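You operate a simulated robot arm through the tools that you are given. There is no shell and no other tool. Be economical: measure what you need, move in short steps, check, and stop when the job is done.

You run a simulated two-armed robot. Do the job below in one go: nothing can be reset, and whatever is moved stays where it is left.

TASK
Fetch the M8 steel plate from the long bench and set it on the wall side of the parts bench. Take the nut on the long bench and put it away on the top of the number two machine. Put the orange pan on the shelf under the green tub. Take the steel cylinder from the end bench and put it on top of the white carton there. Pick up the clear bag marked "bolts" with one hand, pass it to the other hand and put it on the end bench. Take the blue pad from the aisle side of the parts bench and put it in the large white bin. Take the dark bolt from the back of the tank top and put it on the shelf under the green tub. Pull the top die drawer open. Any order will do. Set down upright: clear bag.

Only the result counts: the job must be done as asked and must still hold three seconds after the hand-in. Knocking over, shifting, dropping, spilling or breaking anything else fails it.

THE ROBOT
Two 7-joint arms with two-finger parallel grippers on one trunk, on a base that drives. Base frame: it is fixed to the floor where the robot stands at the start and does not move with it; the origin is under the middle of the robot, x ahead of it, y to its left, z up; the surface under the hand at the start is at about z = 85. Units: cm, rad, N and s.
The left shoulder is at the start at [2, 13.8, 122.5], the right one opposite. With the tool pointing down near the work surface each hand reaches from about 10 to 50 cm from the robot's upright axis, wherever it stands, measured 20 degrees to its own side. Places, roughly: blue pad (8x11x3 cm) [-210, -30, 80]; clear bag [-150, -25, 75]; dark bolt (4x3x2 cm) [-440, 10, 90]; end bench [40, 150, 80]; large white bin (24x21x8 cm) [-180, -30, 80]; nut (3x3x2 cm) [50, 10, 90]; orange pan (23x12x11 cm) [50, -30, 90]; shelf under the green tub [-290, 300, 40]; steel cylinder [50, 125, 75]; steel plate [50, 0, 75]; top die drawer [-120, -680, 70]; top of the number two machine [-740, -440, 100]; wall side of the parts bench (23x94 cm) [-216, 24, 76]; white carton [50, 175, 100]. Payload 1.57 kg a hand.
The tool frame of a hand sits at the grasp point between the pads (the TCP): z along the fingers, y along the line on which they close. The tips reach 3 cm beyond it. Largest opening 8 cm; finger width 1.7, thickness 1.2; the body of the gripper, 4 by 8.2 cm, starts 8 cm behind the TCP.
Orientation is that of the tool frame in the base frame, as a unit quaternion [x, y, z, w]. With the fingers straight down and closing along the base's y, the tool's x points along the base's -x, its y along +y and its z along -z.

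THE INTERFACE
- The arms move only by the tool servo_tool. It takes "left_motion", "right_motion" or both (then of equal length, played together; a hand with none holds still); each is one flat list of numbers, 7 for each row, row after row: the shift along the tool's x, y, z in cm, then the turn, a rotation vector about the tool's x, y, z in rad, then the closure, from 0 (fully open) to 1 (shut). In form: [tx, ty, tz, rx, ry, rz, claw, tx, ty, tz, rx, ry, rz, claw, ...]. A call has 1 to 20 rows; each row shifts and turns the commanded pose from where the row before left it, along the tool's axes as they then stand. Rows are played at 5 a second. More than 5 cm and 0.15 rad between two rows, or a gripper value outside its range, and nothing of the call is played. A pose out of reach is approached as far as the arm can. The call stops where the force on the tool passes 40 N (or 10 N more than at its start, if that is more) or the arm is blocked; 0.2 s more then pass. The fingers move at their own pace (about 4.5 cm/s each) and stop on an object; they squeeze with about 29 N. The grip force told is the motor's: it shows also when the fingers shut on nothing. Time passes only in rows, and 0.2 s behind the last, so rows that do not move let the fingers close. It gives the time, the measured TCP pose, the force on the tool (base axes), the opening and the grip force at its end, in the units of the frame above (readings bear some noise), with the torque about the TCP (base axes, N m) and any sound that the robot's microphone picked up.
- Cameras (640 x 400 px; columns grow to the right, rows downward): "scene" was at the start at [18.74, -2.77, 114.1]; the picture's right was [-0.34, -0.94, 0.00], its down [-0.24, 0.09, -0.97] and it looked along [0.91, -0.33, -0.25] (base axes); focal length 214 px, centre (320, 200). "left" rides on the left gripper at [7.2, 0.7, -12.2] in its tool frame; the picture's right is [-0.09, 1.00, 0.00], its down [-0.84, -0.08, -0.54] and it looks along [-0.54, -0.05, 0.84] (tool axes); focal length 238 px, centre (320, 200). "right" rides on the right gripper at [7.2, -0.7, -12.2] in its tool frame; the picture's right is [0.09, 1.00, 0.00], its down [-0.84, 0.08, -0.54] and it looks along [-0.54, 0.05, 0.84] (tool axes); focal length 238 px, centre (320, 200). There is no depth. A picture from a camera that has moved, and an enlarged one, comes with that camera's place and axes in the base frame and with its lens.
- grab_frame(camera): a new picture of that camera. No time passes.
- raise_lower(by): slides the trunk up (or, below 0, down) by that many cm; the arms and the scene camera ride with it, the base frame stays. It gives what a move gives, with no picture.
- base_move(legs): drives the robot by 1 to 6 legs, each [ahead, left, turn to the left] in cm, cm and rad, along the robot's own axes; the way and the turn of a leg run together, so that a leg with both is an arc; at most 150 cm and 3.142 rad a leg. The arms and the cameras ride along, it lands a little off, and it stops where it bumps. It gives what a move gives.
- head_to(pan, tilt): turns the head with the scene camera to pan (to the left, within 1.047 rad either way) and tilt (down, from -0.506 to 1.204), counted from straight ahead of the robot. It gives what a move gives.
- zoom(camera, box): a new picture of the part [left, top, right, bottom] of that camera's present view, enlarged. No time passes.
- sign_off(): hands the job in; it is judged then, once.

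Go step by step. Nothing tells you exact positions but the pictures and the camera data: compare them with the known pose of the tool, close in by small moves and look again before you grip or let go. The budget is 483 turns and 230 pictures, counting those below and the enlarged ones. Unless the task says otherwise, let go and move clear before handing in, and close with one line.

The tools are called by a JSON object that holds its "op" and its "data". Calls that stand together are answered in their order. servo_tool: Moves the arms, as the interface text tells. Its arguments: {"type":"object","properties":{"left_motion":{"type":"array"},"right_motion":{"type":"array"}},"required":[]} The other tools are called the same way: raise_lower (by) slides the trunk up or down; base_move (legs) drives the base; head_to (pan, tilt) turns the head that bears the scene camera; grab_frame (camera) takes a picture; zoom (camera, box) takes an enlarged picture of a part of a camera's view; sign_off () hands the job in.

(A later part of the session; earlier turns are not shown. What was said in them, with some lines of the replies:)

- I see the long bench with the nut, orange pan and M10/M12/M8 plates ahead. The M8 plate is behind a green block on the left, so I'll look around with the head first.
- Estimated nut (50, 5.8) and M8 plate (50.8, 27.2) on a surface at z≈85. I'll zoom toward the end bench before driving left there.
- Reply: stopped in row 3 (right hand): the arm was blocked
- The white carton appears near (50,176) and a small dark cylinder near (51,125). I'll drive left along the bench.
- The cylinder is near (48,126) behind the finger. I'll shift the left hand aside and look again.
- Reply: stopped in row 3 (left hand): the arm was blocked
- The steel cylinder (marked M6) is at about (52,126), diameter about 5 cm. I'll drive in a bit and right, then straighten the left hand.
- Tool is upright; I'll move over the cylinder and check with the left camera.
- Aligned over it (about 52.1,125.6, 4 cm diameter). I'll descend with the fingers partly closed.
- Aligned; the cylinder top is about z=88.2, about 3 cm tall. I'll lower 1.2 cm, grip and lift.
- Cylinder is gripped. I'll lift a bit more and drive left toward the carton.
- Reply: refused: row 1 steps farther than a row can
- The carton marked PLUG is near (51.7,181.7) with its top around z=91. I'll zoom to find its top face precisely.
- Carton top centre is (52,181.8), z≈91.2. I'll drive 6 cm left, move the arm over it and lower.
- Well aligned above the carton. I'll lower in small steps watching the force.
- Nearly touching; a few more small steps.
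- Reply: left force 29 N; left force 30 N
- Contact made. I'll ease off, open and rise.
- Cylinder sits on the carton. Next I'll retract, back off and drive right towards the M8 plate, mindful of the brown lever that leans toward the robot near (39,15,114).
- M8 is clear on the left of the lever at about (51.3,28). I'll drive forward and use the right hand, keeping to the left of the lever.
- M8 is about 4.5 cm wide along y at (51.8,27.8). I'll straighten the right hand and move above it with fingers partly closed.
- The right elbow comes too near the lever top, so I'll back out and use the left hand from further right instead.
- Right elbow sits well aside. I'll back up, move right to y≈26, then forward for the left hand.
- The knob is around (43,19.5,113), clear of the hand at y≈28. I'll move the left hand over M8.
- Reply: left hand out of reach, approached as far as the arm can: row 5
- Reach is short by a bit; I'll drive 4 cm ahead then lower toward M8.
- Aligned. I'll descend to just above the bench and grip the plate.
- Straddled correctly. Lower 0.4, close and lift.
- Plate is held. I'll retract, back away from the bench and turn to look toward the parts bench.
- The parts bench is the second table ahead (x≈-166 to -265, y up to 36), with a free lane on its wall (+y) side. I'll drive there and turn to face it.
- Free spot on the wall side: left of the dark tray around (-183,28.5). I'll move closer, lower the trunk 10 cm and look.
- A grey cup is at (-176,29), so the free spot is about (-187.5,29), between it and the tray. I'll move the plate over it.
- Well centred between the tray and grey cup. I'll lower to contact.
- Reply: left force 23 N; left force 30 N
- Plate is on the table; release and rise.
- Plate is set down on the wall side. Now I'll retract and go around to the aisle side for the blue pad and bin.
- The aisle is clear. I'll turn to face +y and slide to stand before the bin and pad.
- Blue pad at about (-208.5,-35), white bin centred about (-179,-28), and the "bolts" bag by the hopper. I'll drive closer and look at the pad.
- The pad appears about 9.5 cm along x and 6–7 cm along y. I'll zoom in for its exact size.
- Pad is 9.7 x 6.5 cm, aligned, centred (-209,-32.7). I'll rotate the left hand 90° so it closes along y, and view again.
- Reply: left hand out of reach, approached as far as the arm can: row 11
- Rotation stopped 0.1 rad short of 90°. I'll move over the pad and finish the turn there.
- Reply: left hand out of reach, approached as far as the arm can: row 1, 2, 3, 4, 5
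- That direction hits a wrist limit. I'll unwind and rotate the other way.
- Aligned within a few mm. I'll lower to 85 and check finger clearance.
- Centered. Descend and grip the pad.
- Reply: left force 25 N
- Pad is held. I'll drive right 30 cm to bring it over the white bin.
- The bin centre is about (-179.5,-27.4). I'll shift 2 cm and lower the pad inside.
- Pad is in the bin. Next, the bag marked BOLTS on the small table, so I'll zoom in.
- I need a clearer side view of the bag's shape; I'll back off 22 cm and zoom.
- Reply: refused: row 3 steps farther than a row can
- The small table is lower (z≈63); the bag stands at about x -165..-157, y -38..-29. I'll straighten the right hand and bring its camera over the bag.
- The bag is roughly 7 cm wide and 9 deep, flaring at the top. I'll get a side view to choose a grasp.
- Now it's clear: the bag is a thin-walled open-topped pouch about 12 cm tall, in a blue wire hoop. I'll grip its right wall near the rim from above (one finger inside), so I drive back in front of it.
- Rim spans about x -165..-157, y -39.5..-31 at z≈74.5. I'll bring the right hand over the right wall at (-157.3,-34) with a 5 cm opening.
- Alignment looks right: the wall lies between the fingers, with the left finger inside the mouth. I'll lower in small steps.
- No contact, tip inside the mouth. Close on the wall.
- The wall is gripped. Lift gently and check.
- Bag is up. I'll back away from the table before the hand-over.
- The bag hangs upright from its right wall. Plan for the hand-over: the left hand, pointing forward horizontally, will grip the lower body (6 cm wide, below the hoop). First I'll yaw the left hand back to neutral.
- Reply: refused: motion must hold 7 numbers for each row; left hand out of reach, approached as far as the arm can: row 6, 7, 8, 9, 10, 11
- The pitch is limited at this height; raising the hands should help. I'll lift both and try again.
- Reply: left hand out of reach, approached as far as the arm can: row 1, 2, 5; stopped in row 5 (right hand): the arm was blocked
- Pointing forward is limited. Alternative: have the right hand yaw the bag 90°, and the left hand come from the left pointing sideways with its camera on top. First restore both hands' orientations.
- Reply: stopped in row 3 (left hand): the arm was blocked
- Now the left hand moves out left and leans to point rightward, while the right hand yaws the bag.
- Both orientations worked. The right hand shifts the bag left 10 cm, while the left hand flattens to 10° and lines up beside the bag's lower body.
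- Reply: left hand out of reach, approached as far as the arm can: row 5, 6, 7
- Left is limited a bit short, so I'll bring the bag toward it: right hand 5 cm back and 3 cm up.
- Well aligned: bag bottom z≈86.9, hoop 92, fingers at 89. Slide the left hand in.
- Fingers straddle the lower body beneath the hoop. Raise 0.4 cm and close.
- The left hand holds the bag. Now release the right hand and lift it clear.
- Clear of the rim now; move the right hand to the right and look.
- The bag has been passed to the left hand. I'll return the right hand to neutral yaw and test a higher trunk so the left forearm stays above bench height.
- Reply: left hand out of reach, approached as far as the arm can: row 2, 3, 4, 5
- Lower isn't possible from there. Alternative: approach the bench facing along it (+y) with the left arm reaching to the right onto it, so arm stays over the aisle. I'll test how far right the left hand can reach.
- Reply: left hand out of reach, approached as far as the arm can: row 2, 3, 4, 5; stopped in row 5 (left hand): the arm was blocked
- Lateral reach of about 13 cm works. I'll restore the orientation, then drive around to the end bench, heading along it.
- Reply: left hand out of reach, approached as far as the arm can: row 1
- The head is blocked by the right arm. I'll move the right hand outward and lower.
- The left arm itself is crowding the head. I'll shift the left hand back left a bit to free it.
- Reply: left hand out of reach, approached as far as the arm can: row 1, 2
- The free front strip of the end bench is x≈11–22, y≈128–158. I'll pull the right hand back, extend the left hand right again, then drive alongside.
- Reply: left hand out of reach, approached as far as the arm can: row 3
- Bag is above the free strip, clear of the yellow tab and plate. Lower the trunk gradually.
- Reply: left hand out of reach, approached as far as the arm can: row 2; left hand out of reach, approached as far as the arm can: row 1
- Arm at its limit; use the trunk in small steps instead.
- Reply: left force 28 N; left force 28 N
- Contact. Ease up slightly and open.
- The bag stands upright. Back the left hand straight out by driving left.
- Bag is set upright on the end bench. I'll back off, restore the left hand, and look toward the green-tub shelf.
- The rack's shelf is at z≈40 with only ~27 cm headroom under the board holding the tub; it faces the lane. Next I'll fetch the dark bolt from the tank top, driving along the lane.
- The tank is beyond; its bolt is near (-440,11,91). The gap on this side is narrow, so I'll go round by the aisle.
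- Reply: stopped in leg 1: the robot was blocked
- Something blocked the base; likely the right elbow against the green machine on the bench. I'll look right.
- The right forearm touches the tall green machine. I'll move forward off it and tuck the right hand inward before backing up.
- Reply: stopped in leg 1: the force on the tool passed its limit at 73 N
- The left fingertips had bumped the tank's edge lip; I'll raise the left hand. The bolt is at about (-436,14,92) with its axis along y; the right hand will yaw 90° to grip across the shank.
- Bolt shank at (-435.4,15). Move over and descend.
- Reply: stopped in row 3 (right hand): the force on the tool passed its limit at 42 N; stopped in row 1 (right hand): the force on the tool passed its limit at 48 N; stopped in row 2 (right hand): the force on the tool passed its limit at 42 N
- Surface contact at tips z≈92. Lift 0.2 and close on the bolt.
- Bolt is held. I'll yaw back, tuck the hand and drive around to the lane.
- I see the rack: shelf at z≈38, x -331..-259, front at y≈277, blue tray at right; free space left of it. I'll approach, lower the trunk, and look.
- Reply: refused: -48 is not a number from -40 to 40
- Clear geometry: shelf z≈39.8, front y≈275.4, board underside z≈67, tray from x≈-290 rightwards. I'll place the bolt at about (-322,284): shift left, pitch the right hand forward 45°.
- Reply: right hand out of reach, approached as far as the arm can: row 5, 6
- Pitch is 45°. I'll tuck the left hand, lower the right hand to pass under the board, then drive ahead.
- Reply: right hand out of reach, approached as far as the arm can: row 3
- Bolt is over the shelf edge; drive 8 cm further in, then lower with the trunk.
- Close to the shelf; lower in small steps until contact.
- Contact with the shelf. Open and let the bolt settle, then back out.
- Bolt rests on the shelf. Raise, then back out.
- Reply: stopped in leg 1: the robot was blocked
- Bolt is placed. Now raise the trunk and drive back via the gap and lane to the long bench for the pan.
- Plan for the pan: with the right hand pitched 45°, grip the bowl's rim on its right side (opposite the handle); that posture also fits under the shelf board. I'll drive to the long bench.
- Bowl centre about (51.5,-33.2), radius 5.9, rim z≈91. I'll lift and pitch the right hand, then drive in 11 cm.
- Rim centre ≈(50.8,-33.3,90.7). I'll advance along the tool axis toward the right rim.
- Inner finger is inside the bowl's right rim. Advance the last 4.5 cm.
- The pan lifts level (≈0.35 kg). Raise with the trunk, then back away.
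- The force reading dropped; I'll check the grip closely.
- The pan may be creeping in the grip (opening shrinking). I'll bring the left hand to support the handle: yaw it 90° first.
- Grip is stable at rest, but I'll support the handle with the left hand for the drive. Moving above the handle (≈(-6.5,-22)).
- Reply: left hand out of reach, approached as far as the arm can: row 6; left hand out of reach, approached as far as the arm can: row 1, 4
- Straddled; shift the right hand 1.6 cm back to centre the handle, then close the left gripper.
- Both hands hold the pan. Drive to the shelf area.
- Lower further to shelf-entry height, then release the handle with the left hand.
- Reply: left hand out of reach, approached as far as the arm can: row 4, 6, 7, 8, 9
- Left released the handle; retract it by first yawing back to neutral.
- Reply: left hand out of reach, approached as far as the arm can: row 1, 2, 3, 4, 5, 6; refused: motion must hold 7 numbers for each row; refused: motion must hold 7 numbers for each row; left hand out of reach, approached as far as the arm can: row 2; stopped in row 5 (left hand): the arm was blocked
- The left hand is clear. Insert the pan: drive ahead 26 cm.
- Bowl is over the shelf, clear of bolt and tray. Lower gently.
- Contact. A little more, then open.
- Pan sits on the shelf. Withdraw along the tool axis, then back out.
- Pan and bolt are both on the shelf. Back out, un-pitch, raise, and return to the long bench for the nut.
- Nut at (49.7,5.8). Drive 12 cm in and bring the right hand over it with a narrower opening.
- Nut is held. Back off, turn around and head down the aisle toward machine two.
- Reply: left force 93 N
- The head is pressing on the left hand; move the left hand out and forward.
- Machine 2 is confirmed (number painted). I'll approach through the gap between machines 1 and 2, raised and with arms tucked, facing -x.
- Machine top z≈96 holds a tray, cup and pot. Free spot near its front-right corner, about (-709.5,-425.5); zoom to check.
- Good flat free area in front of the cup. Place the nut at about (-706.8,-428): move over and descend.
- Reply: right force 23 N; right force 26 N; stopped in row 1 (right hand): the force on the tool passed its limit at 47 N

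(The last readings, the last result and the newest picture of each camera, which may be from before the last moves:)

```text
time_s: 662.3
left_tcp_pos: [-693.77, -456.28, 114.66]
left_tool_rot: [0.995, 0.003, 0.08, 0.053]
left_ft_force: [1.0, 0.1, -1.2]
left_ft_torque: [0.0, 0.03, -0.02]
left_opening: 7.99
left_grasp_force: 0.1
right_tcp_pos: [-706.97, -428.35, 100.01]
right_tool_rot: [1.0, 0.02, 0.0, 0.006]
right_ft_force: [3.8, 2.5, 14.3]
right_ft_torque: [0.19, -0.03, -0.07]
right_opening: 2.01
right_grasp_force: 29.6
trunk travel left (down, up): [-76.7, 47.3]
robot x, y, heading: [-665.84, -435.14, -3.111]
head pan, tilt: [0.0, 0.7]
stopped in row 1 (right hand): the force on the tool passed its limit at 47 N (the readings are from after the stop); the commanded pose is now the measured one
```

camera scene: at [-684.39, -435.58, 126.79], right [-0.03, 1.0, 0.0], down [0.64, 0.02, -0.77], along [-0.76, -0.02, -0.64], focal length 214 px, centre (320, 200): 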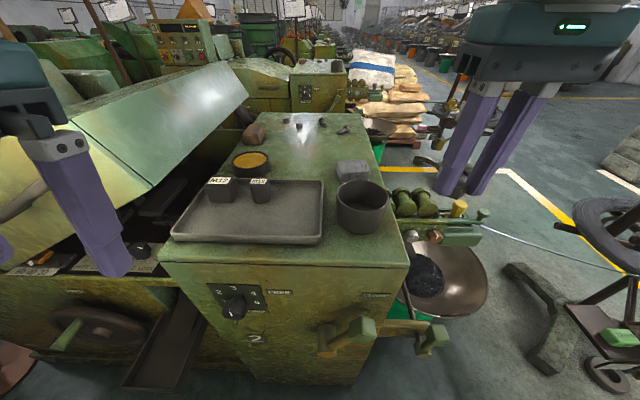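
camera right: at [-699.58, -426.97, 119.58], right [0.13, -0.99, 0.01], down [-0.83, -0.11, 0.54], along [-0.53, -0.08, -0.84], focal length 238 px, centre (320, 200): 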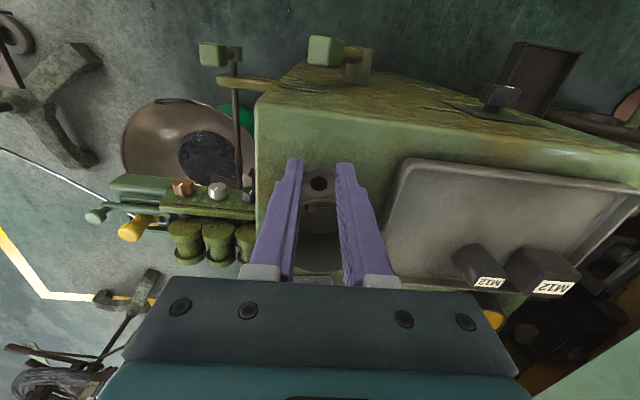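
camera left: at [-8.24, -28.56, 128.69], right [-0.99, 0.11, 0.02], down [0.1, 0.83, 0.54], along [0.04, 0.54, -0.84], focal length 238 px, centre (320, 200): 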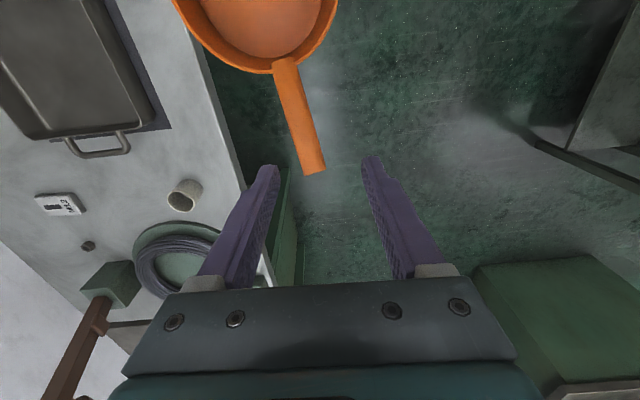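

Contact made. Release and rise.

{"op": "servo_tool", "data": {"right_motion": [0, 0, -0.25, 0, 0, 0, 1, 0, 0, 0, 0, 0, 0, 0.6, 0, 0, 0, 0, 0, 0, 0.55, 0, 0, -3, 0, 0, 0, 0.55, 0, 0, -4, 0, 0, 0, 0.55, 0, 0, -5, 0, 0, 0, 0.5, 3, 0, -2, 0, 0, 0, 0.5]}}

{"op": "zoom", "data": {"camera": "scene", "box": [290, 160, 430, 280]}}

```text
time_s: 663.9
left_tcp_pos: [-693.67, -456.33, 114.84]
left_tool_rot: [0.995, 0.003, 0.08, 0.054]
left_ft_force: [0.1, 0.6, -0.9]
left_ft_torque: [0.02, 0.01, 0.01]
left_opening: 8.01
left_grasp_force: 0.0
right_tcp_pos: [-703.84, -428.05, 114.04]
right_tool_rot: [1.0, 0.021, 0.002, 0.007]
right_ft_force: [0.8, -0.3, -1.1]
right_ft_torque: [0.02, 0.03, 0.01]
right_opening: 3.97
right_grasp_force: 0.1
trunk travel left (down, up): [-76.7, 47.3]
robot x, y, heading: [-666.07, -435.24, -3.112]
head pan, tilt: [0.0, 0.7]
```

```text
3.33 times, centred on (360, 220) of scene
camera zoom: at [-684.38, -435.57, 126.79], right [-0.03, 1.0, 0.0], down [0.64, 0.02, -0.76], along [-0.76, -0.02, -0.64], focal length 715 px, centre (187, 133)
```

zoom: 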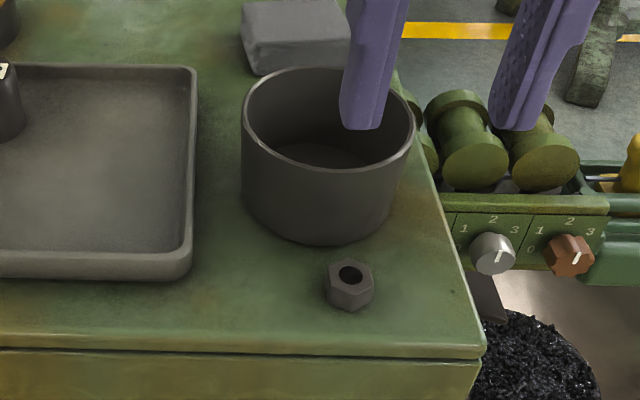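

Nut is on top of machine two. Now to the die drawer: back out to the aisle and drive toward it.

{"op": "base_move", "data": {"legs": [[0, -150, 0], [0, -98, 0], [-150, 0, -0.03], [-150, 0, 0], [-150, 0, 0]]}}

{"op": "base_move", "data": {"legs": [[-140, 0, 0], [0, 0, 1.57]]}}

{"op": "head_to", "data": {"pan": 0.0, "tilt": 0.15}}

{"op": "grab_frame", "data": {"camera": "scene"}}

```text
time_s: 697.0
left_tcp_pos: [-253.7, -205.69, 114.73]
left_tool_rot: [0.995, -0.002, 0.08, 0.055]
left_ft_force: [0.2, -0.9, 0.0]
left_ft_torque: [-0.01, 0.02, -0.04]
left_opening: 8.0
left_grasp_force: 0.0
right_tcp_pos: [-263.37, -177.35, 114.01]
right_tool_rot: [1.0, 0.014, 0.001, 0.007]
right_ft_force: [-0.3, 0.0, -0.4]
right_ft_torque: [0.01, 0.0, 0.03]
right_opening: 4.01
right_grasp_force: 0.1
trunk travel left (down, up): [-76.7, 47.3]
robot x, y, heading: [-225.43, -184.97, -3.122]
head pan, tilt: [0.0, 0.7]
```

```text
time_s: 707.7
left_tcp_pos: [-65.98, -208.96, 114.85]
left_tool_rot: [0.698, 0.709, 0.095, -0.018]
left_ft_force: [-0.2, 0.4, 0.5]
left_ft_torque: [0.04, 0.01, -0.02]
left_opening: 8.01
left_grasp_force: 0.1
right_tcp_pos: [-94.11, -219.25, 114.06]
right_tool_rot: [0.689, 0.725, 0.006, 0.004]
right_ft_force: [-0.5, -0.4, -0.7]
right_ft_torque: [0.0, 0.03, 0.01]
right_opening: 3.99
right_grasp_force: 0.1
trunk travel left (down, up): [-76.7, 47.3]
robot x, y, heading: [-87.26, -181.29, -1.53]
head pan, tilt: [0.0, 0.7]
```

```text
time_s: 708.7
left_tcp_pos: [-65.89, -208.95, 114.76]
left_tool_rot: [0.698, 0.709, 0.095, -0.018]
left_ft_force: [0.1, 0.6, 0.2]
left_ft_torque: [0.02, -0.01, 0.0]
left_opening: 8.01
left_grasp_force: 0.1
right_tcp_pos: [-94.13, -219.26, 114.1]
right_tool_rot: [0.689, 0.725, 0.006, 0.004]
right_ft_force: [0.2, 0.5, 0.2]
right_ft_torque: [-0.03, -0.01, -0.02]
right_opening: 3.99
right_grasp_force: 0.0
trunk travel left (down, up): [-76.7, 47.3]
robot x, y, heading: [-86.84, -181.19, -1.533]
head pan, tilt: [0.0, 0.15]
```

```text
44 pictures are left
camera scene: at [-86.4, -200.16, 131.79], right [-1.0, -0.04, 0.0], down [-0.01, 0.15, -0.99], along [0.04, -0.99, -0.15], focal length 214 px, centre (320, 200)
```

scene: 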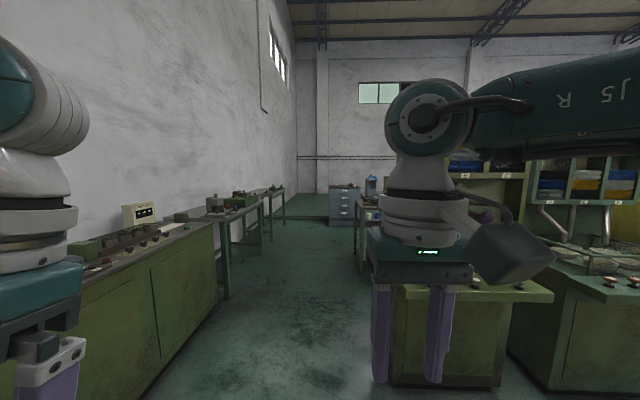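

{"op": "base_move", "data": {"legs": [[0, 0, 0.03], [150, 0, 0], [150, 0, 0], [60, 0, -0.07]]}}

{"op": "head_to", "data": {"pan": -0.35, "tilt": 0.35}}

{"op": "grab_frame", "data": {"camera": "scene"}}

```text
time_s: 726.6
left_tcp_pos: [-44.01, -570.21, 114.76]
left_tool_rot: [0.709, 0.698, 0.094, -0.017]
left_ft_force: [0.4, 0.5, -0.7]
left_ft_torque: [-0.01, -0.02, 0.0]
left_opening: 7.98
left_grasp_force: 0.0
right_tcp_pos: [-72.55, -579.69, 114.16]
right_tool_rot: [0.7, 0.714, 0.006, 0.004]
right_ft_force: [0.8, -1.0, 0.6]
right_ft_torque: [-0.02, 0.02, -0.01]
right_opening: 4.0
right_grasp_force: 0.0
trunk travel left (down, up): [-76.7, 47.3]
robot x, y, heading: [-64.62, -542.08, -1.563]
head pan, tilt: [0.0, 0.15]
```

```text
time_s: 727.4
left_tcp_pos: [-44.0, -570.27, 114.8]
left_tool_rot: [0.709, 0.698, 0.094, -0.017]
left_ft_force: [0.9, 0.1, -0.2]
left_ft_torque: [-0.02, 0.0, -0.04]
left_opening: 8.01
left_grasp_force: 0.1
right_tcp_pos: [-72.59, -579.81, 113.98]
right_tool_rot: [0.7, 0.714, 0.006, 0.005]
right_ft_force: [-0.2, -0.3, -0.4]
right_ft_torque: [0.01, -0.03, -0.02]
right_opening: 4.01
right_grasp_force: 0.2
trunk travel left (down, up): [-76.7, 47.3]
robot x, y, heading: [-64.24, -542.16, -1.566]
head pan, tilt: [-0.351, 0.351]
```

```text
43 pictures are left
camera scene: at [-67.43, -560.35, 129.93], right [-0.94, 0.33, 0.0], down [0.11, 0.32, -0.94], along [-0.31, -0.89, -0.34], focal length 214 px, centre (320, 200)
```

scene: 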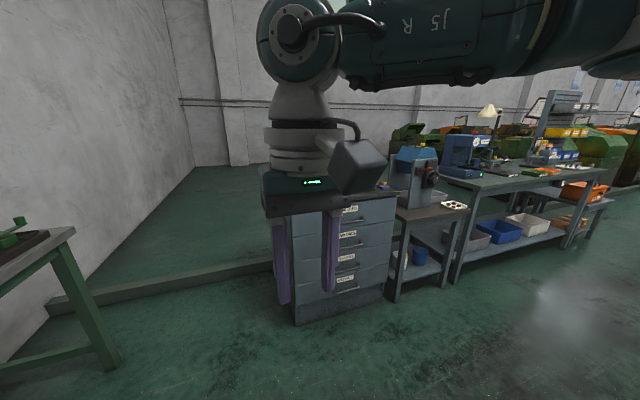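

{"op": "zoom", "data": {"camera": "scene", "box": [250, 160, 430, 340]}}

```text
2.22 times, centred on (340, 250) of scene
camera zoom: at [-67.43, -560.35, 129.93], right [-0.94, 0.33, 0.0], down [0.11, 0.32, -0.94], along [-0.31, -0.89, -0.34], focal length 477 px, centre (276, 89)
```

zoom: 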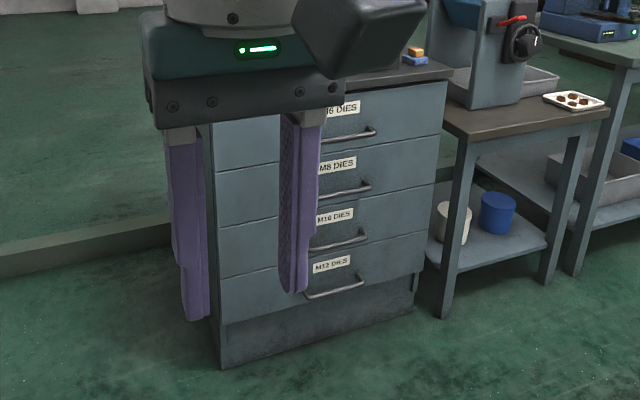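

The cabinet's front is at y≈-669, x -155..-87; the top drawer (M6 DIES) handle bar is at z≈73.5. I'll stand in front, lower the trunk, and look closely.

{"op": "base_move", "data": {"legs": [[0, -44, 0], [52, 0, 0]]}}

{"op": "raise_lower", "data": {"by": -34}}

{"op": "head_to", "data": {"pan": -0.1, "tilt": 0.4}}

{"op": "grab_frame", "data": {"camera": "scene"}}

```text
time_s: 732.8
left_tcp_pos: [-87.4, -622.78, 114.73]
left_tool_rot: [0.707, 0.701, 0.094, -0.017]
left_ft_force: [-0.4, -0.1, 0.0]
left_ft_torque: [-0.01, 0.0, 0.03]
left_opening: 7.99
left_grasp_force: 0.1
right_tcp_pos: [-115.78, -632.35, 113.95]
right_tool_rot: [0.698, 0.716, 0.006, 0.004]
right_ft_force: [0.0, -0.2, 0.1]
right_ft_torque: [-0.03, 0.01, -0.03]
right_opening: 3.99
right_grasp_force: 0.0
trunk travel left (down, up): [-76.7, 47.3]
robot x, y, heading: [-108.05, -594.54, -1.56]
head pan, tilt: [-0.351, 0.351]
```

```text
time_s: 736.1
left_tcp_pos: [-87.38, -622.63, 80.75]
left_tool_rot: [0.707, 0.701, 0.094, -0.017]
left_ft_force: [-0.3, -0.3, 0.6]
left_ft_torque: [-0.01, -0.01, 0.0]
left_opening: 7.99
left_grasp_force: 0.0
right_tcp_pos: [-115.82, -632.25, 80.04]
right_tool_rot: [0.698, 0.716, 0.006, 0.004]
right_ft_force: [0.0, -0.1, -0.3]
right_ft_torque: [0.03, -0.03, 0.01]
right_opening: 4.01
right_grasp_force: 0.2
trunk travel left (down, up): [-42.7, 81.3]
robot x, y, heading: [-107.74, -594.41, -1.559]
head pan, tilt: [-0.351, 0.351]
```

```text
time_s: 736.9
left_tcp_pos: [-87.41, -622.88, 80.78]
left_tool_rot: [0.707, 0.701, 0.094, -0.017]
left_ft_force: [-0.4, 0.0, 0.0]
left_ft_torque: [0.02, -0.02, 0.0]
left_opening: 7.99
left_grasp_force: 0.0
right_tcp_pos: [-115.87, -632.37, 80.05]
right_tool_rot: [0.699, 0.715, 0.007, 0.004]
right_ft_force: [0.6, 0.8, 0.9]
right_ft_torque: [0.0, 0.01, 0.01]
right_opening: 4.0
right_grasp_force: 0.1
trunk travel left (down, up): [-42.7, 81.3]
robot x, y, heading: [-107.75, -594.77, -1.558]
head pan, tilt: [-0.099, 0.4]
```

```text
41 pictures are left
camera scene: at [-108.56, -613.42, 95.48], right [-1.0, 0.09, 0.0], down [0.03, 0.39, -0.92], along [-0.08, -0.92, -0.39], focal length 214 px, centre (320, 200)
```

scene: 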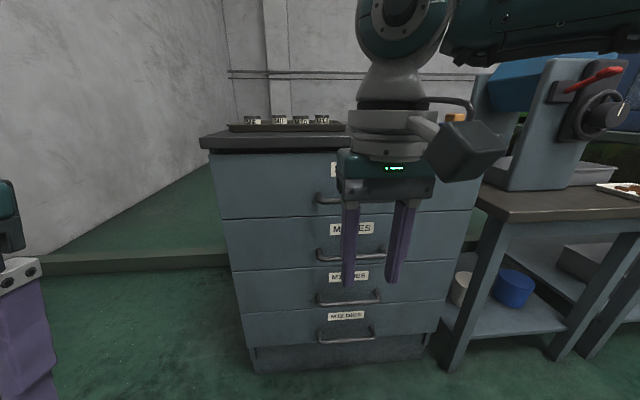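

{"op": "zoom", "data": {"camera": "scene", "box": [300, 180, 400, 310]}}

{"op": "grab_frame", "data": {"camera": "right"}}

```text
3.08 times, centred on (350, 245) of scene
camera zoom: at [-108.56, -613.42, 95.48], right [-1.0, 0.09, 0.0], down [0.03, 0.39, -0.92], along [-0.08, -0.92, -0.39], focal length 660 px, centre (228, 62)
```

zoom: 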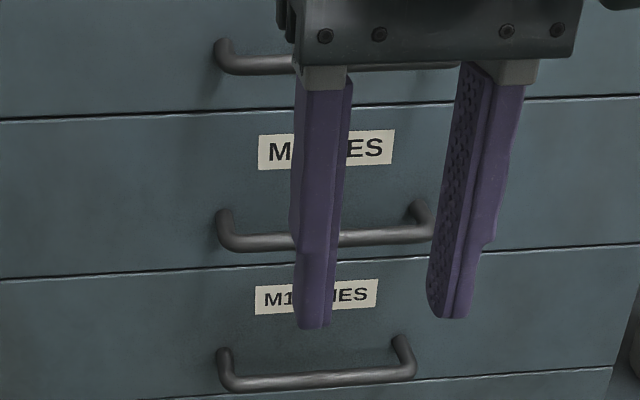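

```text
39 pictures are left
camera right: at [-116.92, -625.18, 92.4], right [0.99, 0.12, 0.01], down [0.09, -0.84, 0.54], along [0.07, -0.54, -0.84], focal length 238 px, centre (320, 200)
```

right: 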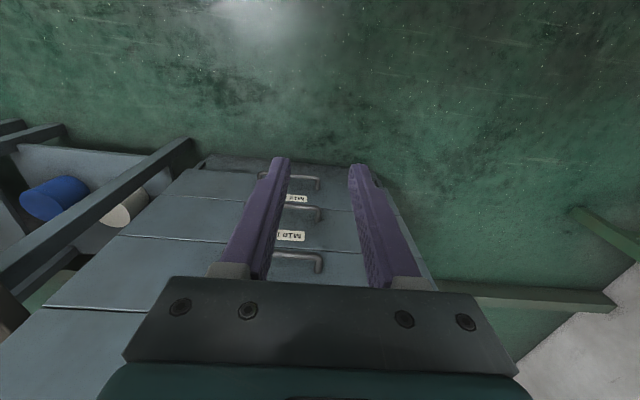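

Handle bars stand off ~4 cm, so I'll hook behind the top bar with closed fingers pitched 30°. Close and pitch the right hand, then drive nearer.

{"op": "servo_tool", "data": {"right_motion": [0, 0, 0, 0, -0.131, 0, 1, 0, 0, 0, 0, -0.131, 0, 1, 0, 0, 0, 0, -0.131, 0, 1, 0, 0, 0, 0, -0.131, 0, 1]}}

{"op": "base_move", "data": {"legs": [[24, -5.6, 0]]}}

{"op": "grab_frame", "data": {"camera": "scene"}}

{"op": "grab_frame", "data": {"camera": "right"}}

```text
time_s: 737.9
left_tcp_pos: [-87.42, -622.64, 80.72]
left_tool_rot: [0.707, 0.701, 0.095, -0.018]
left_ft_force: [0.9, -0.3, 0.6]
left_ft_torque: [-0.02, -0.01, -0.03]
left_opening: 7.99
left_grasp_force: 0.1
right_tcp_pos: [-115.86, -632.36, 80.0]
right_tool_rot: [0.676, 0.69, -0.176, 0.191]
right_ft_force: [0.2, -1.0, 0.0]
right_ft_torque: [-0.01, 0.02, -0.02]
right_opening: 0.0
right_grasp_force: 21.1
trunk travel left (down, up): [-42.7, 81.3]
robot x, y, heading: [-107.85, -594.68, -1.556]
head pan, tilt: [-0.099, 0.4]
```

```text
time_s: 739.7
left_tcp_pos: [-92.52, -646.92, 80.74]
left_tool_rot: [0.706, 0.702, 0.094, -0.017]
left_ft_force: [0.3, -0.5, -0.6]
left_ft_torque: [0.01, -0.04, 0.0]
left_opening: 7.99
left_grasp_force: 0.1
right_tcp_pos: [-121.14, -656.42, 79.9]
right_tool_rot: [0.675, 0.691, -0.175, 0.19]
right_ft_force: [0.2, -0.8, -0.5]
right_ft_torque: [0.02, 0.04, 0.0]
right_opening: 0.03
right_grasp_force: 21.0
trunk travel left (down, up): [-42.7, 81.3]
robot x, y, heading: [-112.91, -618.41, -1.557]
head pan, tilt: [-0.099, 0.4]
```

```text
38 pictures are left
camera scene: at [-113.7, -637.57, 95.48], right [-1.0, 0.08, 0.0], down [0.03, 0.39, -0.92], along [-0.08, -0.92, -0.39], focal length 214 px, centre (320, 200)
```

scene: 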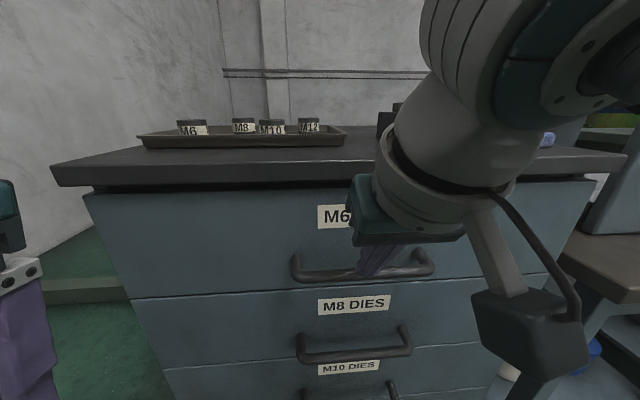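

```text
37 pictures are left
camera right: at [-122.13, -644.23, 87.15], right [0.99, 0.11, -0.03], down [0.08, -0.45, 0.89], along [0.08, -0.88, -0.46], focal length 238 px, centre (320, 200)
```

right: 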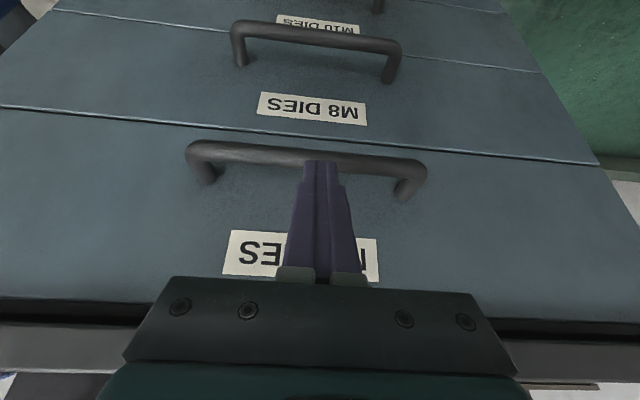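

Bar at about y -659.7, z 75.1. Move forward over the bar in small steps, then lower behind it.

{"op": "servo_tool", "data": {"right_motion": [-1.3, 0, 0.75, 0, 0, 0, 1, -1.3, 0, 0.75, 0, 0, 0, 1, -1.3, 0, 0.75, 0, 0, 0, 1, 0, 0, 0, 0, 0, 0, 1]}}

{"op": "grab_frame", "data": {"camera": "right"}}

{"op": "zoom", "data": {"camera": "scene", "box": [270, 170, 470, 320]}}

```text
time_s: 740.7
left_tcp_pos: [-92.58, -646.86, 80.76]
left_tool_rot: [0.707, 0.701, 0.095, -0.018]
left_ft_force: [0.2, -0.1, -0.7]
left_ft_torque: [0.02, -0.03, -0.03]
left_opening: 7.98
left_grasp_force: 0.0
right_tcp_pos: [-120.85, -660.93, 79.96]
right_tool_rot: [0.675, 0.691, -0.176, 0.19]
right_ft_force: [-0.9, -1.4, -0.1]
right_ft_torque: [-0.01, -0.02, 0.02]
right_opening: 0.01
right_grasp_force: 20.9
trunk travel left (down, up): [-42.7, 81.3]
robot x, y, heading: [-113.29, -618.72, -1.557]
head pan, tilt: [-0.099, 0.4]
```

```text
36 pictures are left
camera right: at [-122.02, -648.66, 87.17], right [0.99, 0.11, -0.03], down [0.08, -0.45, 0.89], along [0.08, -0.88, -0.46], focal length 238 px, centre (320, 200)
```

right: 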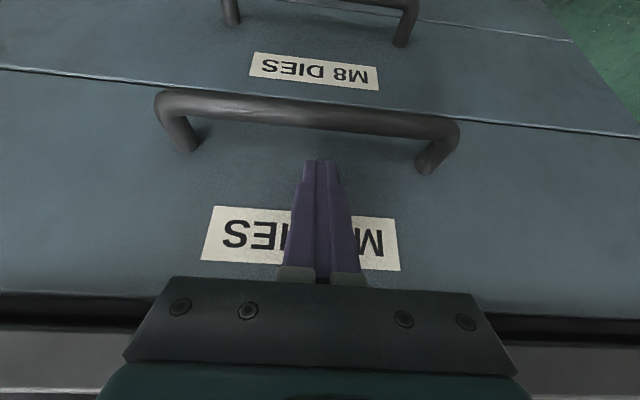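

```text
2.67 times, centred on (370, 245) of scene
camera zoom: at [-113.69, -637.53, 95.47], right [-1.0, 0.08, 0.0], down [0.03, 0.39, -0.92], along [-0.08, -0.92, -0.39], focal length 572 px, centre (187, 80)
```

zoom: 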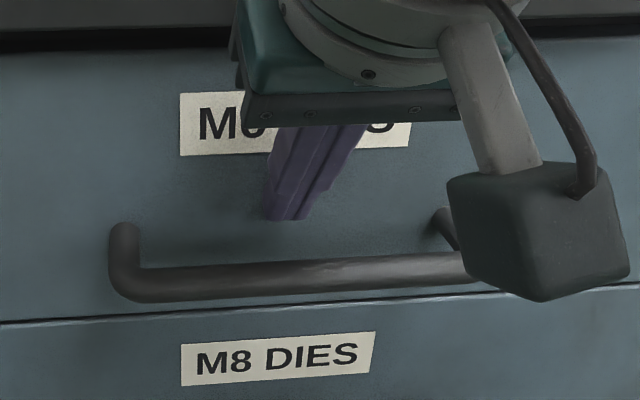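

The tip is over the gap between bar and face. Descend behind the bar.

{"op": "servo_tool", "data": {"right_motion": [-0.3, 0, 0.15, 0, 0, 0, 1, 0.6, 0, 1.04, 0, 0, 0, 1, 0.6, 0, 1.04, 0, 0, 0, 1, 0.6, 0, 1.04, 0, 0, 0, 1, 0, 0, 0, 0, 0, 0, 1]}}

{"op": "grab_frame", "data": {"camera": "right"}}

{"op": "zoom", "data": {"camera": "scene", "box": [270, 170, 470, 320]}}

```text
time_s: 741.7
left_tcp_pos: [-92.6, -646.77, 80.63]
left_tool_rot: [0.706, 0.702, 0.095, -0.019]
left_ft_force: [0.3, 1.2, -0.2]
left_ft_torque: [0.0, 0.0, -0.04]
left_opening: 8.01
left_grasp_force: 0.0
right_tcp_pos: [-120.76, -661.11, 76.5]
right_tool_rot: [0.674, 0.692, -0.174, 0.189]
right_ft_force: [-1.6, 5.3, 1.3]
right_ft_torque: [0.07, 0.11, -0.07]
right_opening: 0.0
right_grasp_force: 21.6
trunk travel left (down, up): [-42.7, 81.3]
robot x, y, heading: [-113.03, -619.03, -1.553]
head pan, tilt: [-0.099, 0.4]
stopped in row 5 (right hand): the force on the tool passed its limit at 68 N (the readings are from after the stop); the commanded pose is now the measured one
```

```text
34 pictures are left
camera right: at [-122.02, -648.78, 83.69], right [0.99, 0.11, -0.03], down [0.08, -0.46, 0.89], along [0.08, -0.88, -0.46], focal length 238 px, centre (320, 200)
```

right: 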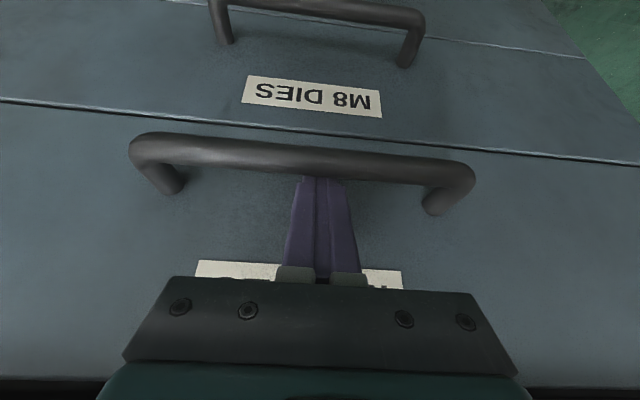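

```text
2.67 times, centred on (370, 245) of scene
camera zoom: at [-113.74, -637.42, 95.42], right [-1.0, 0.08, 0.0], down [0.03, 0.39, -0.92], along [-0.08, -0.92, -0.39], focal length 572 px, centre (187, 80)
```

zoom: 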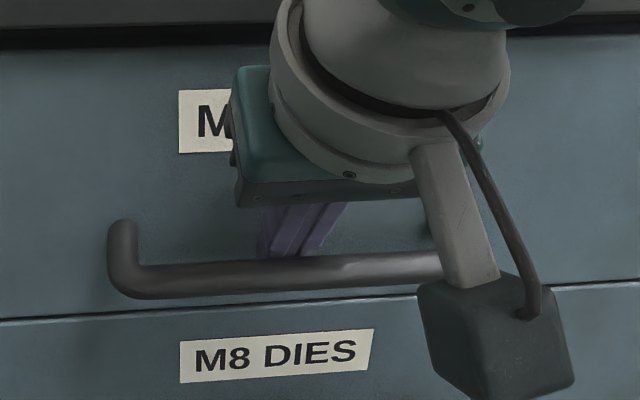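

Hooked behind the bar. Ease off the face, lower slightly more, then pull by driving back.

{"op": "servo_tool", "data": {"right_motion": [0.26, 0, -0.15, 0, 0, 0, 1, 0.35, 0, 0.6, 0, 0, 0, 1, 0, 0, 0, 0, 0, 0, 1]}}

{"op": "base_move", "data": {"legs": [[-5, 0, 0]]}}

{"op": "grab_frame", "data": {"camera": "right"}}

```text
time_s: 742.5
left_tcp_pos: [-92.69, -646.8, 80.64]
left_tool_rot: [0.707, 0.7, 0.095, -0.018]
left_ft_force: [-0.1, 0.3, -0.3]
left_ft_torque: [-0.01, -0.01, 0.0]
left_opening: 8.0
left_grasp_force: 0.0
right_tcp_pos: [-120.78, -661.23, 76.19]
right_tool_rot: [0.674, 0.691, -0.176, 0.192]
right_ft_force: [-1.9, 14.2, 32.5]
right_ft_torque: [0.54, 0.14, -0.19]
right_opening: 0.01
right_grasp_force: 21.0
trunk travel left (down, up): [-42.7, 81.3]
robot x, y, heading: [-113.15, -618.79, -1.554]
head pan, tilt: [-0.099, 0.4]
```

```text
time_s: 743.6
left_tcp_pos: [-92.58, -641.54, 80.71]
left_tool_rot: [0.707, 0.701, 0.096, -0.018]
left_ft_force: [0.1, 0.2, -0.3]
left_ft_torque: [0.04, -0.03, 0.0]
left_opening: 8.01
left_grasp_force: 0.0
right_tcp_pos: [-120.62, -655.89, 76.14]
right_tool_rot: [0.673, 0.692, -0.176, 0.194]
right_ft_force: [-0.3, 0.4, -0.4]
right_ft_torque: [0.0, 0.01, -0.01]
right_opening: 0.0
right_grasp_force: 21.1
trunk travel left (down, up): [-42.7, 81.3]
robot x, y, heading: [-113.47, -613.38, -1.553]
head pan, tilt: [-0.099, 0.4]
stopped in leg 1: the force on the tool passed its limit at 49 N (the readings are from after the stop); the commanded pose is now the measured one
```

```text
32 pictures are left
camera right: at [-121.95, -643.59, 83.29], right [0.99, 0.11, -0.03], down [0.08, -0.45, 0.89], along [0.09, -0.89, -0.45], focal length 238 px, centre (320, 200)
```

right: 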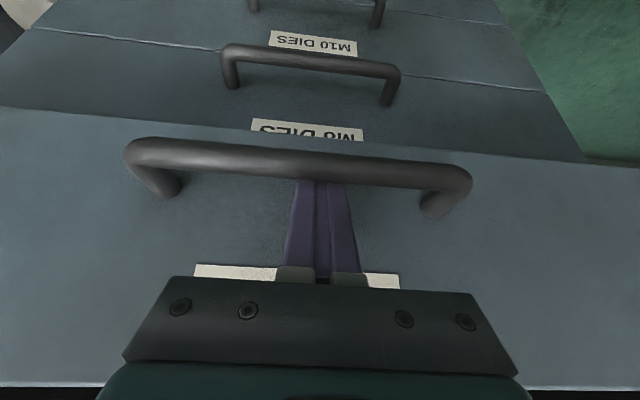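

The drawer moves with the hand. Continue pulling.

{"op": "base_move", "data": {"legs": [[-6, 0, 0]]}}

{"op": "base_move", "data": {"legs": [[-6, 0, 0]]}}

{"op": "grab_frame", "data": {"camera": "right"}}

```text
time_s: 744.6
left_tcp_pos: [-92.63, -635.69, 80.6]
left_tool_rot: [0.706, 0.701, 0.095, -0.017]
left_ft_force: [-0.4, -0.6, 0.0]
left_ft_torque: [0.0, 0.02, -0.02]
left_opening: 8.0
left_grasp_force: 0.1
right_tcp_pos: [-120.84, -650.01, 76.12]
right_tool_rot: [0.674, 0.691, -0.176, 0.194]
right_ft_force: [1.6, -3.5, 4.0]
right_ft_torque: [1.26, 0.23, -0.1]
right_opening: 0.0
right_grasp_force: 21.4
trunk travel left (down, up): [-42.7, 81.3]
robot x, y, heading: [-113.0, -607.6, -1.56]
head pan, tilt: [-0.099, 0.4]
```

```text
time_s: 745.6
left_tcp_pos: [-92.69, -629.46, 80.73]
left_tool_rot: [0.707, 0.701, 0.095, -0.018]
left_ft_force: [0.1, 0.3, 0.1]
left_ft_torque: [-0.01, 0.0, -0.02]
left_opening: 8.01
left_grasp_force: 0.1
right_tcp_pos: [-120.89, -643.89, 76.13]
right_tool_rot: [0.674, 0.691, -0.177, 0.193]
right_ft_force: [1.6, -2.2, 10.0]
right_ft_torque: [1.08, 0.24, -0.1]
right_opening: 0.02
right_grasp_force: 21.2
trunk travel left (down, up): [-42.7, 81.3]
robot x, y, heading: [-113.15, -601.21, -1.554]
head pan, tilt: [-0.099, 0.4]
```

```text
31 pictures are left
camera right: at [-122.14, -631.58, 83.23], right [0.99, 0.11, -0.03], down [0.08, -0.45, 0.89], along [0.08, -0.89, -0.45], focal length 238 px, centre (320, 200)
```

right: 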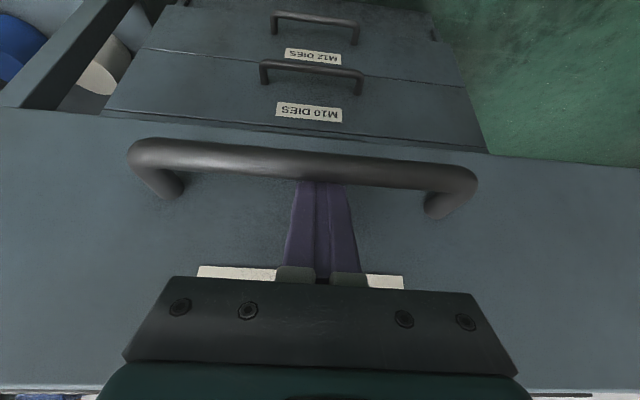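

Open about 17 cm; pull a bit further.

{"op": "base_move", "data": {"legs": [[-7, 0, 0]]}}

{"op": "grab_frame", "data": {"camera": "scene"}}

```text
time_s: 746.6
left_tcp_pos: [-92.76, -622.62, 80.66]
left_tool_rot: [0.706, 0.701, 0.093, -0.017]
left_ft_force: [-0.4, 0.6, 0.0]
left_ft_torque: [0.0, -0.01, -0.01]
left_opening: 7.99
left_grasp_force: 0.0
right_tcp_pos: [-121.04, -636.96, 76.16]
right_tool_rot: [0.673, 0.691, -0.177, 0.194]
right_ft_force: [2.1, -1.9, 11.6]
right_ft_torque: [1.07, 0.22, -0.19]
right_opening: 0.02
right_grasp_force: 21.3
trunk travel left (down, up): [-42.7, 81.3]
robot x, y, heading: [-113.53, -594.62, -1.552]
head pan, tilt: [-0.099, 0.4]
```

```text
30 pictures are left
camera scene: at [-114.03, -613.38, 95.48], right [-1.0, 0.08, 0.0], down [0.03, 0.39, -0.92], along [-0.08, -0.92, -0.39], focal length 214 px, centre (320, 200)
```

scene: 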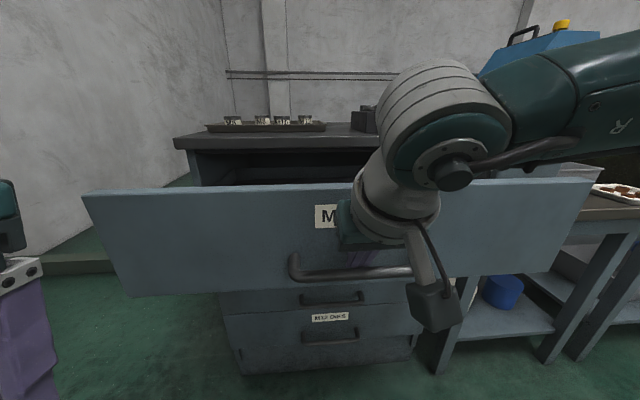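

The drawer is open about 24 cm. Unhook: forward slightly, then straight up, and back away.

{"op": "servo_tool", "data": {"right_motion": [-0.43, 0, 0.25, 0, 0, 0, 1, -0.75, 0, -1.3, 0, 0, 0, 1, -0.75, 0, -1.3, 0, 0, 0, 1, -1, 0, -1.73, 0, 0, 0, 1, -1, 0, -1.73, 0, 0, 0, 1]}}

{"op": "raise_lower", "data": {"by": 10}}

{"op": "base_move", "data": {"legs": [[-35, 0, 0]]}}

{"op": "grab_frame", "data": {"camera": "scene"}}

```text
time_s: 747.8
left_tcp_pos: [-92.82, -622.56, 80.7]
left_tool_rot: [0.706, 0.701, 0.095, -0.018]
left_ft_force: [-0.7, -0.2, -0.8]
left_ft_torque: [-0.03, 0.02, -0.02]
left_opening: 8.02
left_grasp_force: 0.0
right_tcp_pos: [-121.06, -637.47, 83.1]
right_tool_rot: [0.673, 0.692, -0.176, 0.193]
right_ft_force: [0.0, 1.0, 0.3]
right_ft_torque: [0.0, -0.02, -0.01]
right_opening: 0.0
right_grasp_force: 21.3
trunk travel left (down, up): [-42.7, 81.3]
robot x, y, heading: [-113.55, -594.39, -1.549]
head pan, tilt: [-0.099, 0.4]
```

```text
time_s: 749.1
left_tcp_pos: [-92.93, -622.58, 90.69]
left_tool_rot: [0.707, 0.701, 0.095, -0.017]
left_ft_force: [0.2, 0.5, 0.2]
left_ft_torque: [-0.01, 0.01, -0.02]
left_opening: 8.01
left_grasp_force: 0.1
right_tcp_pos: [-121.16, -637.42, 93.16]
right_tool_rot: [0.674, 0.691, -0.176, 0.194]
right_ft_force: [-0.2, 0.2, 0.4]
right_ft_torque: [-0.04, -0.02, 0.01]
right_opening: 0.0
right_grasp_force: 21.4
trunk travel left (down, up): [-52.7, 71.3]
robot x, y, heading: [-113.71, -594.51, -1.553]
head pan, tilt: [-0.099, 0.4]
```

```text
time_s: 751.4
left_tcp_pos: [-93.47, -587.53, 90.72]
left_tool_rot: [0.707, 0.7, 0.096, -0.018]
left_ft_force: [0.6, 0.0, 0.0]
left_ft_torque: [-0.01, 0.03, 0.03]
left_opening: 8.01
left_grasp_force: 0.0
right_tcp_pos: [-121.88, -602.31, 93.14]
right_tool_rot: [0.675, 0.69, -0.177, 0.193]
right_ft_force: [0.0, 0.3, 0.1]
right_ft_torque: [0.0, -0.01, 0.0]
right_opening: 0.01
right_grasp_force: 21.1
trunk travel left (down, up): [-52.7, 71.3]
robot x, y, heading: [-114.28, -559.5, -1.56]
head pan, tilt: [-0.099, 0.4]
```

```text
29 pictures are left
camera scene: at [-114.66, -578.26, 105.47], right [-1.0, 0.09, 0.0], down [0.03, 0.39, -0.92], along [-0.08, -0.92, -0.39], focal length 214 px, centre (320, 200)
```

scene: 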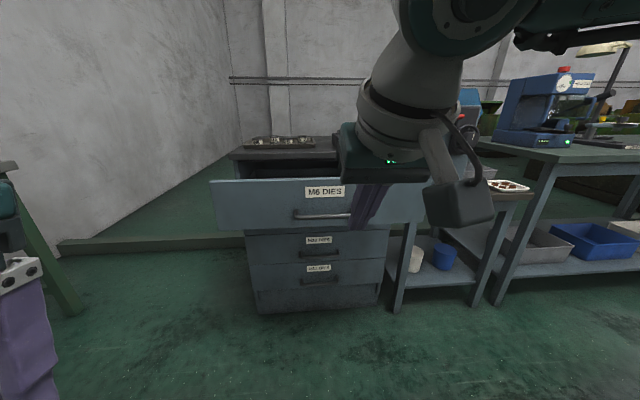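

All eight parts of the job are in place: plate, nut, pan, cylinder, bag, pad, bolt and drawer. Both hands are empty and clear, so I'm handing in.

{"op": "sign_off", "data": {}}

```text
The job is handed in.
```

I carried out all eight tasks and handed the job in. On the way I bumped the green machine, the tank edge and a cabinet; nothing looked knocked over, but I didn't check closely whether anything had shifted.
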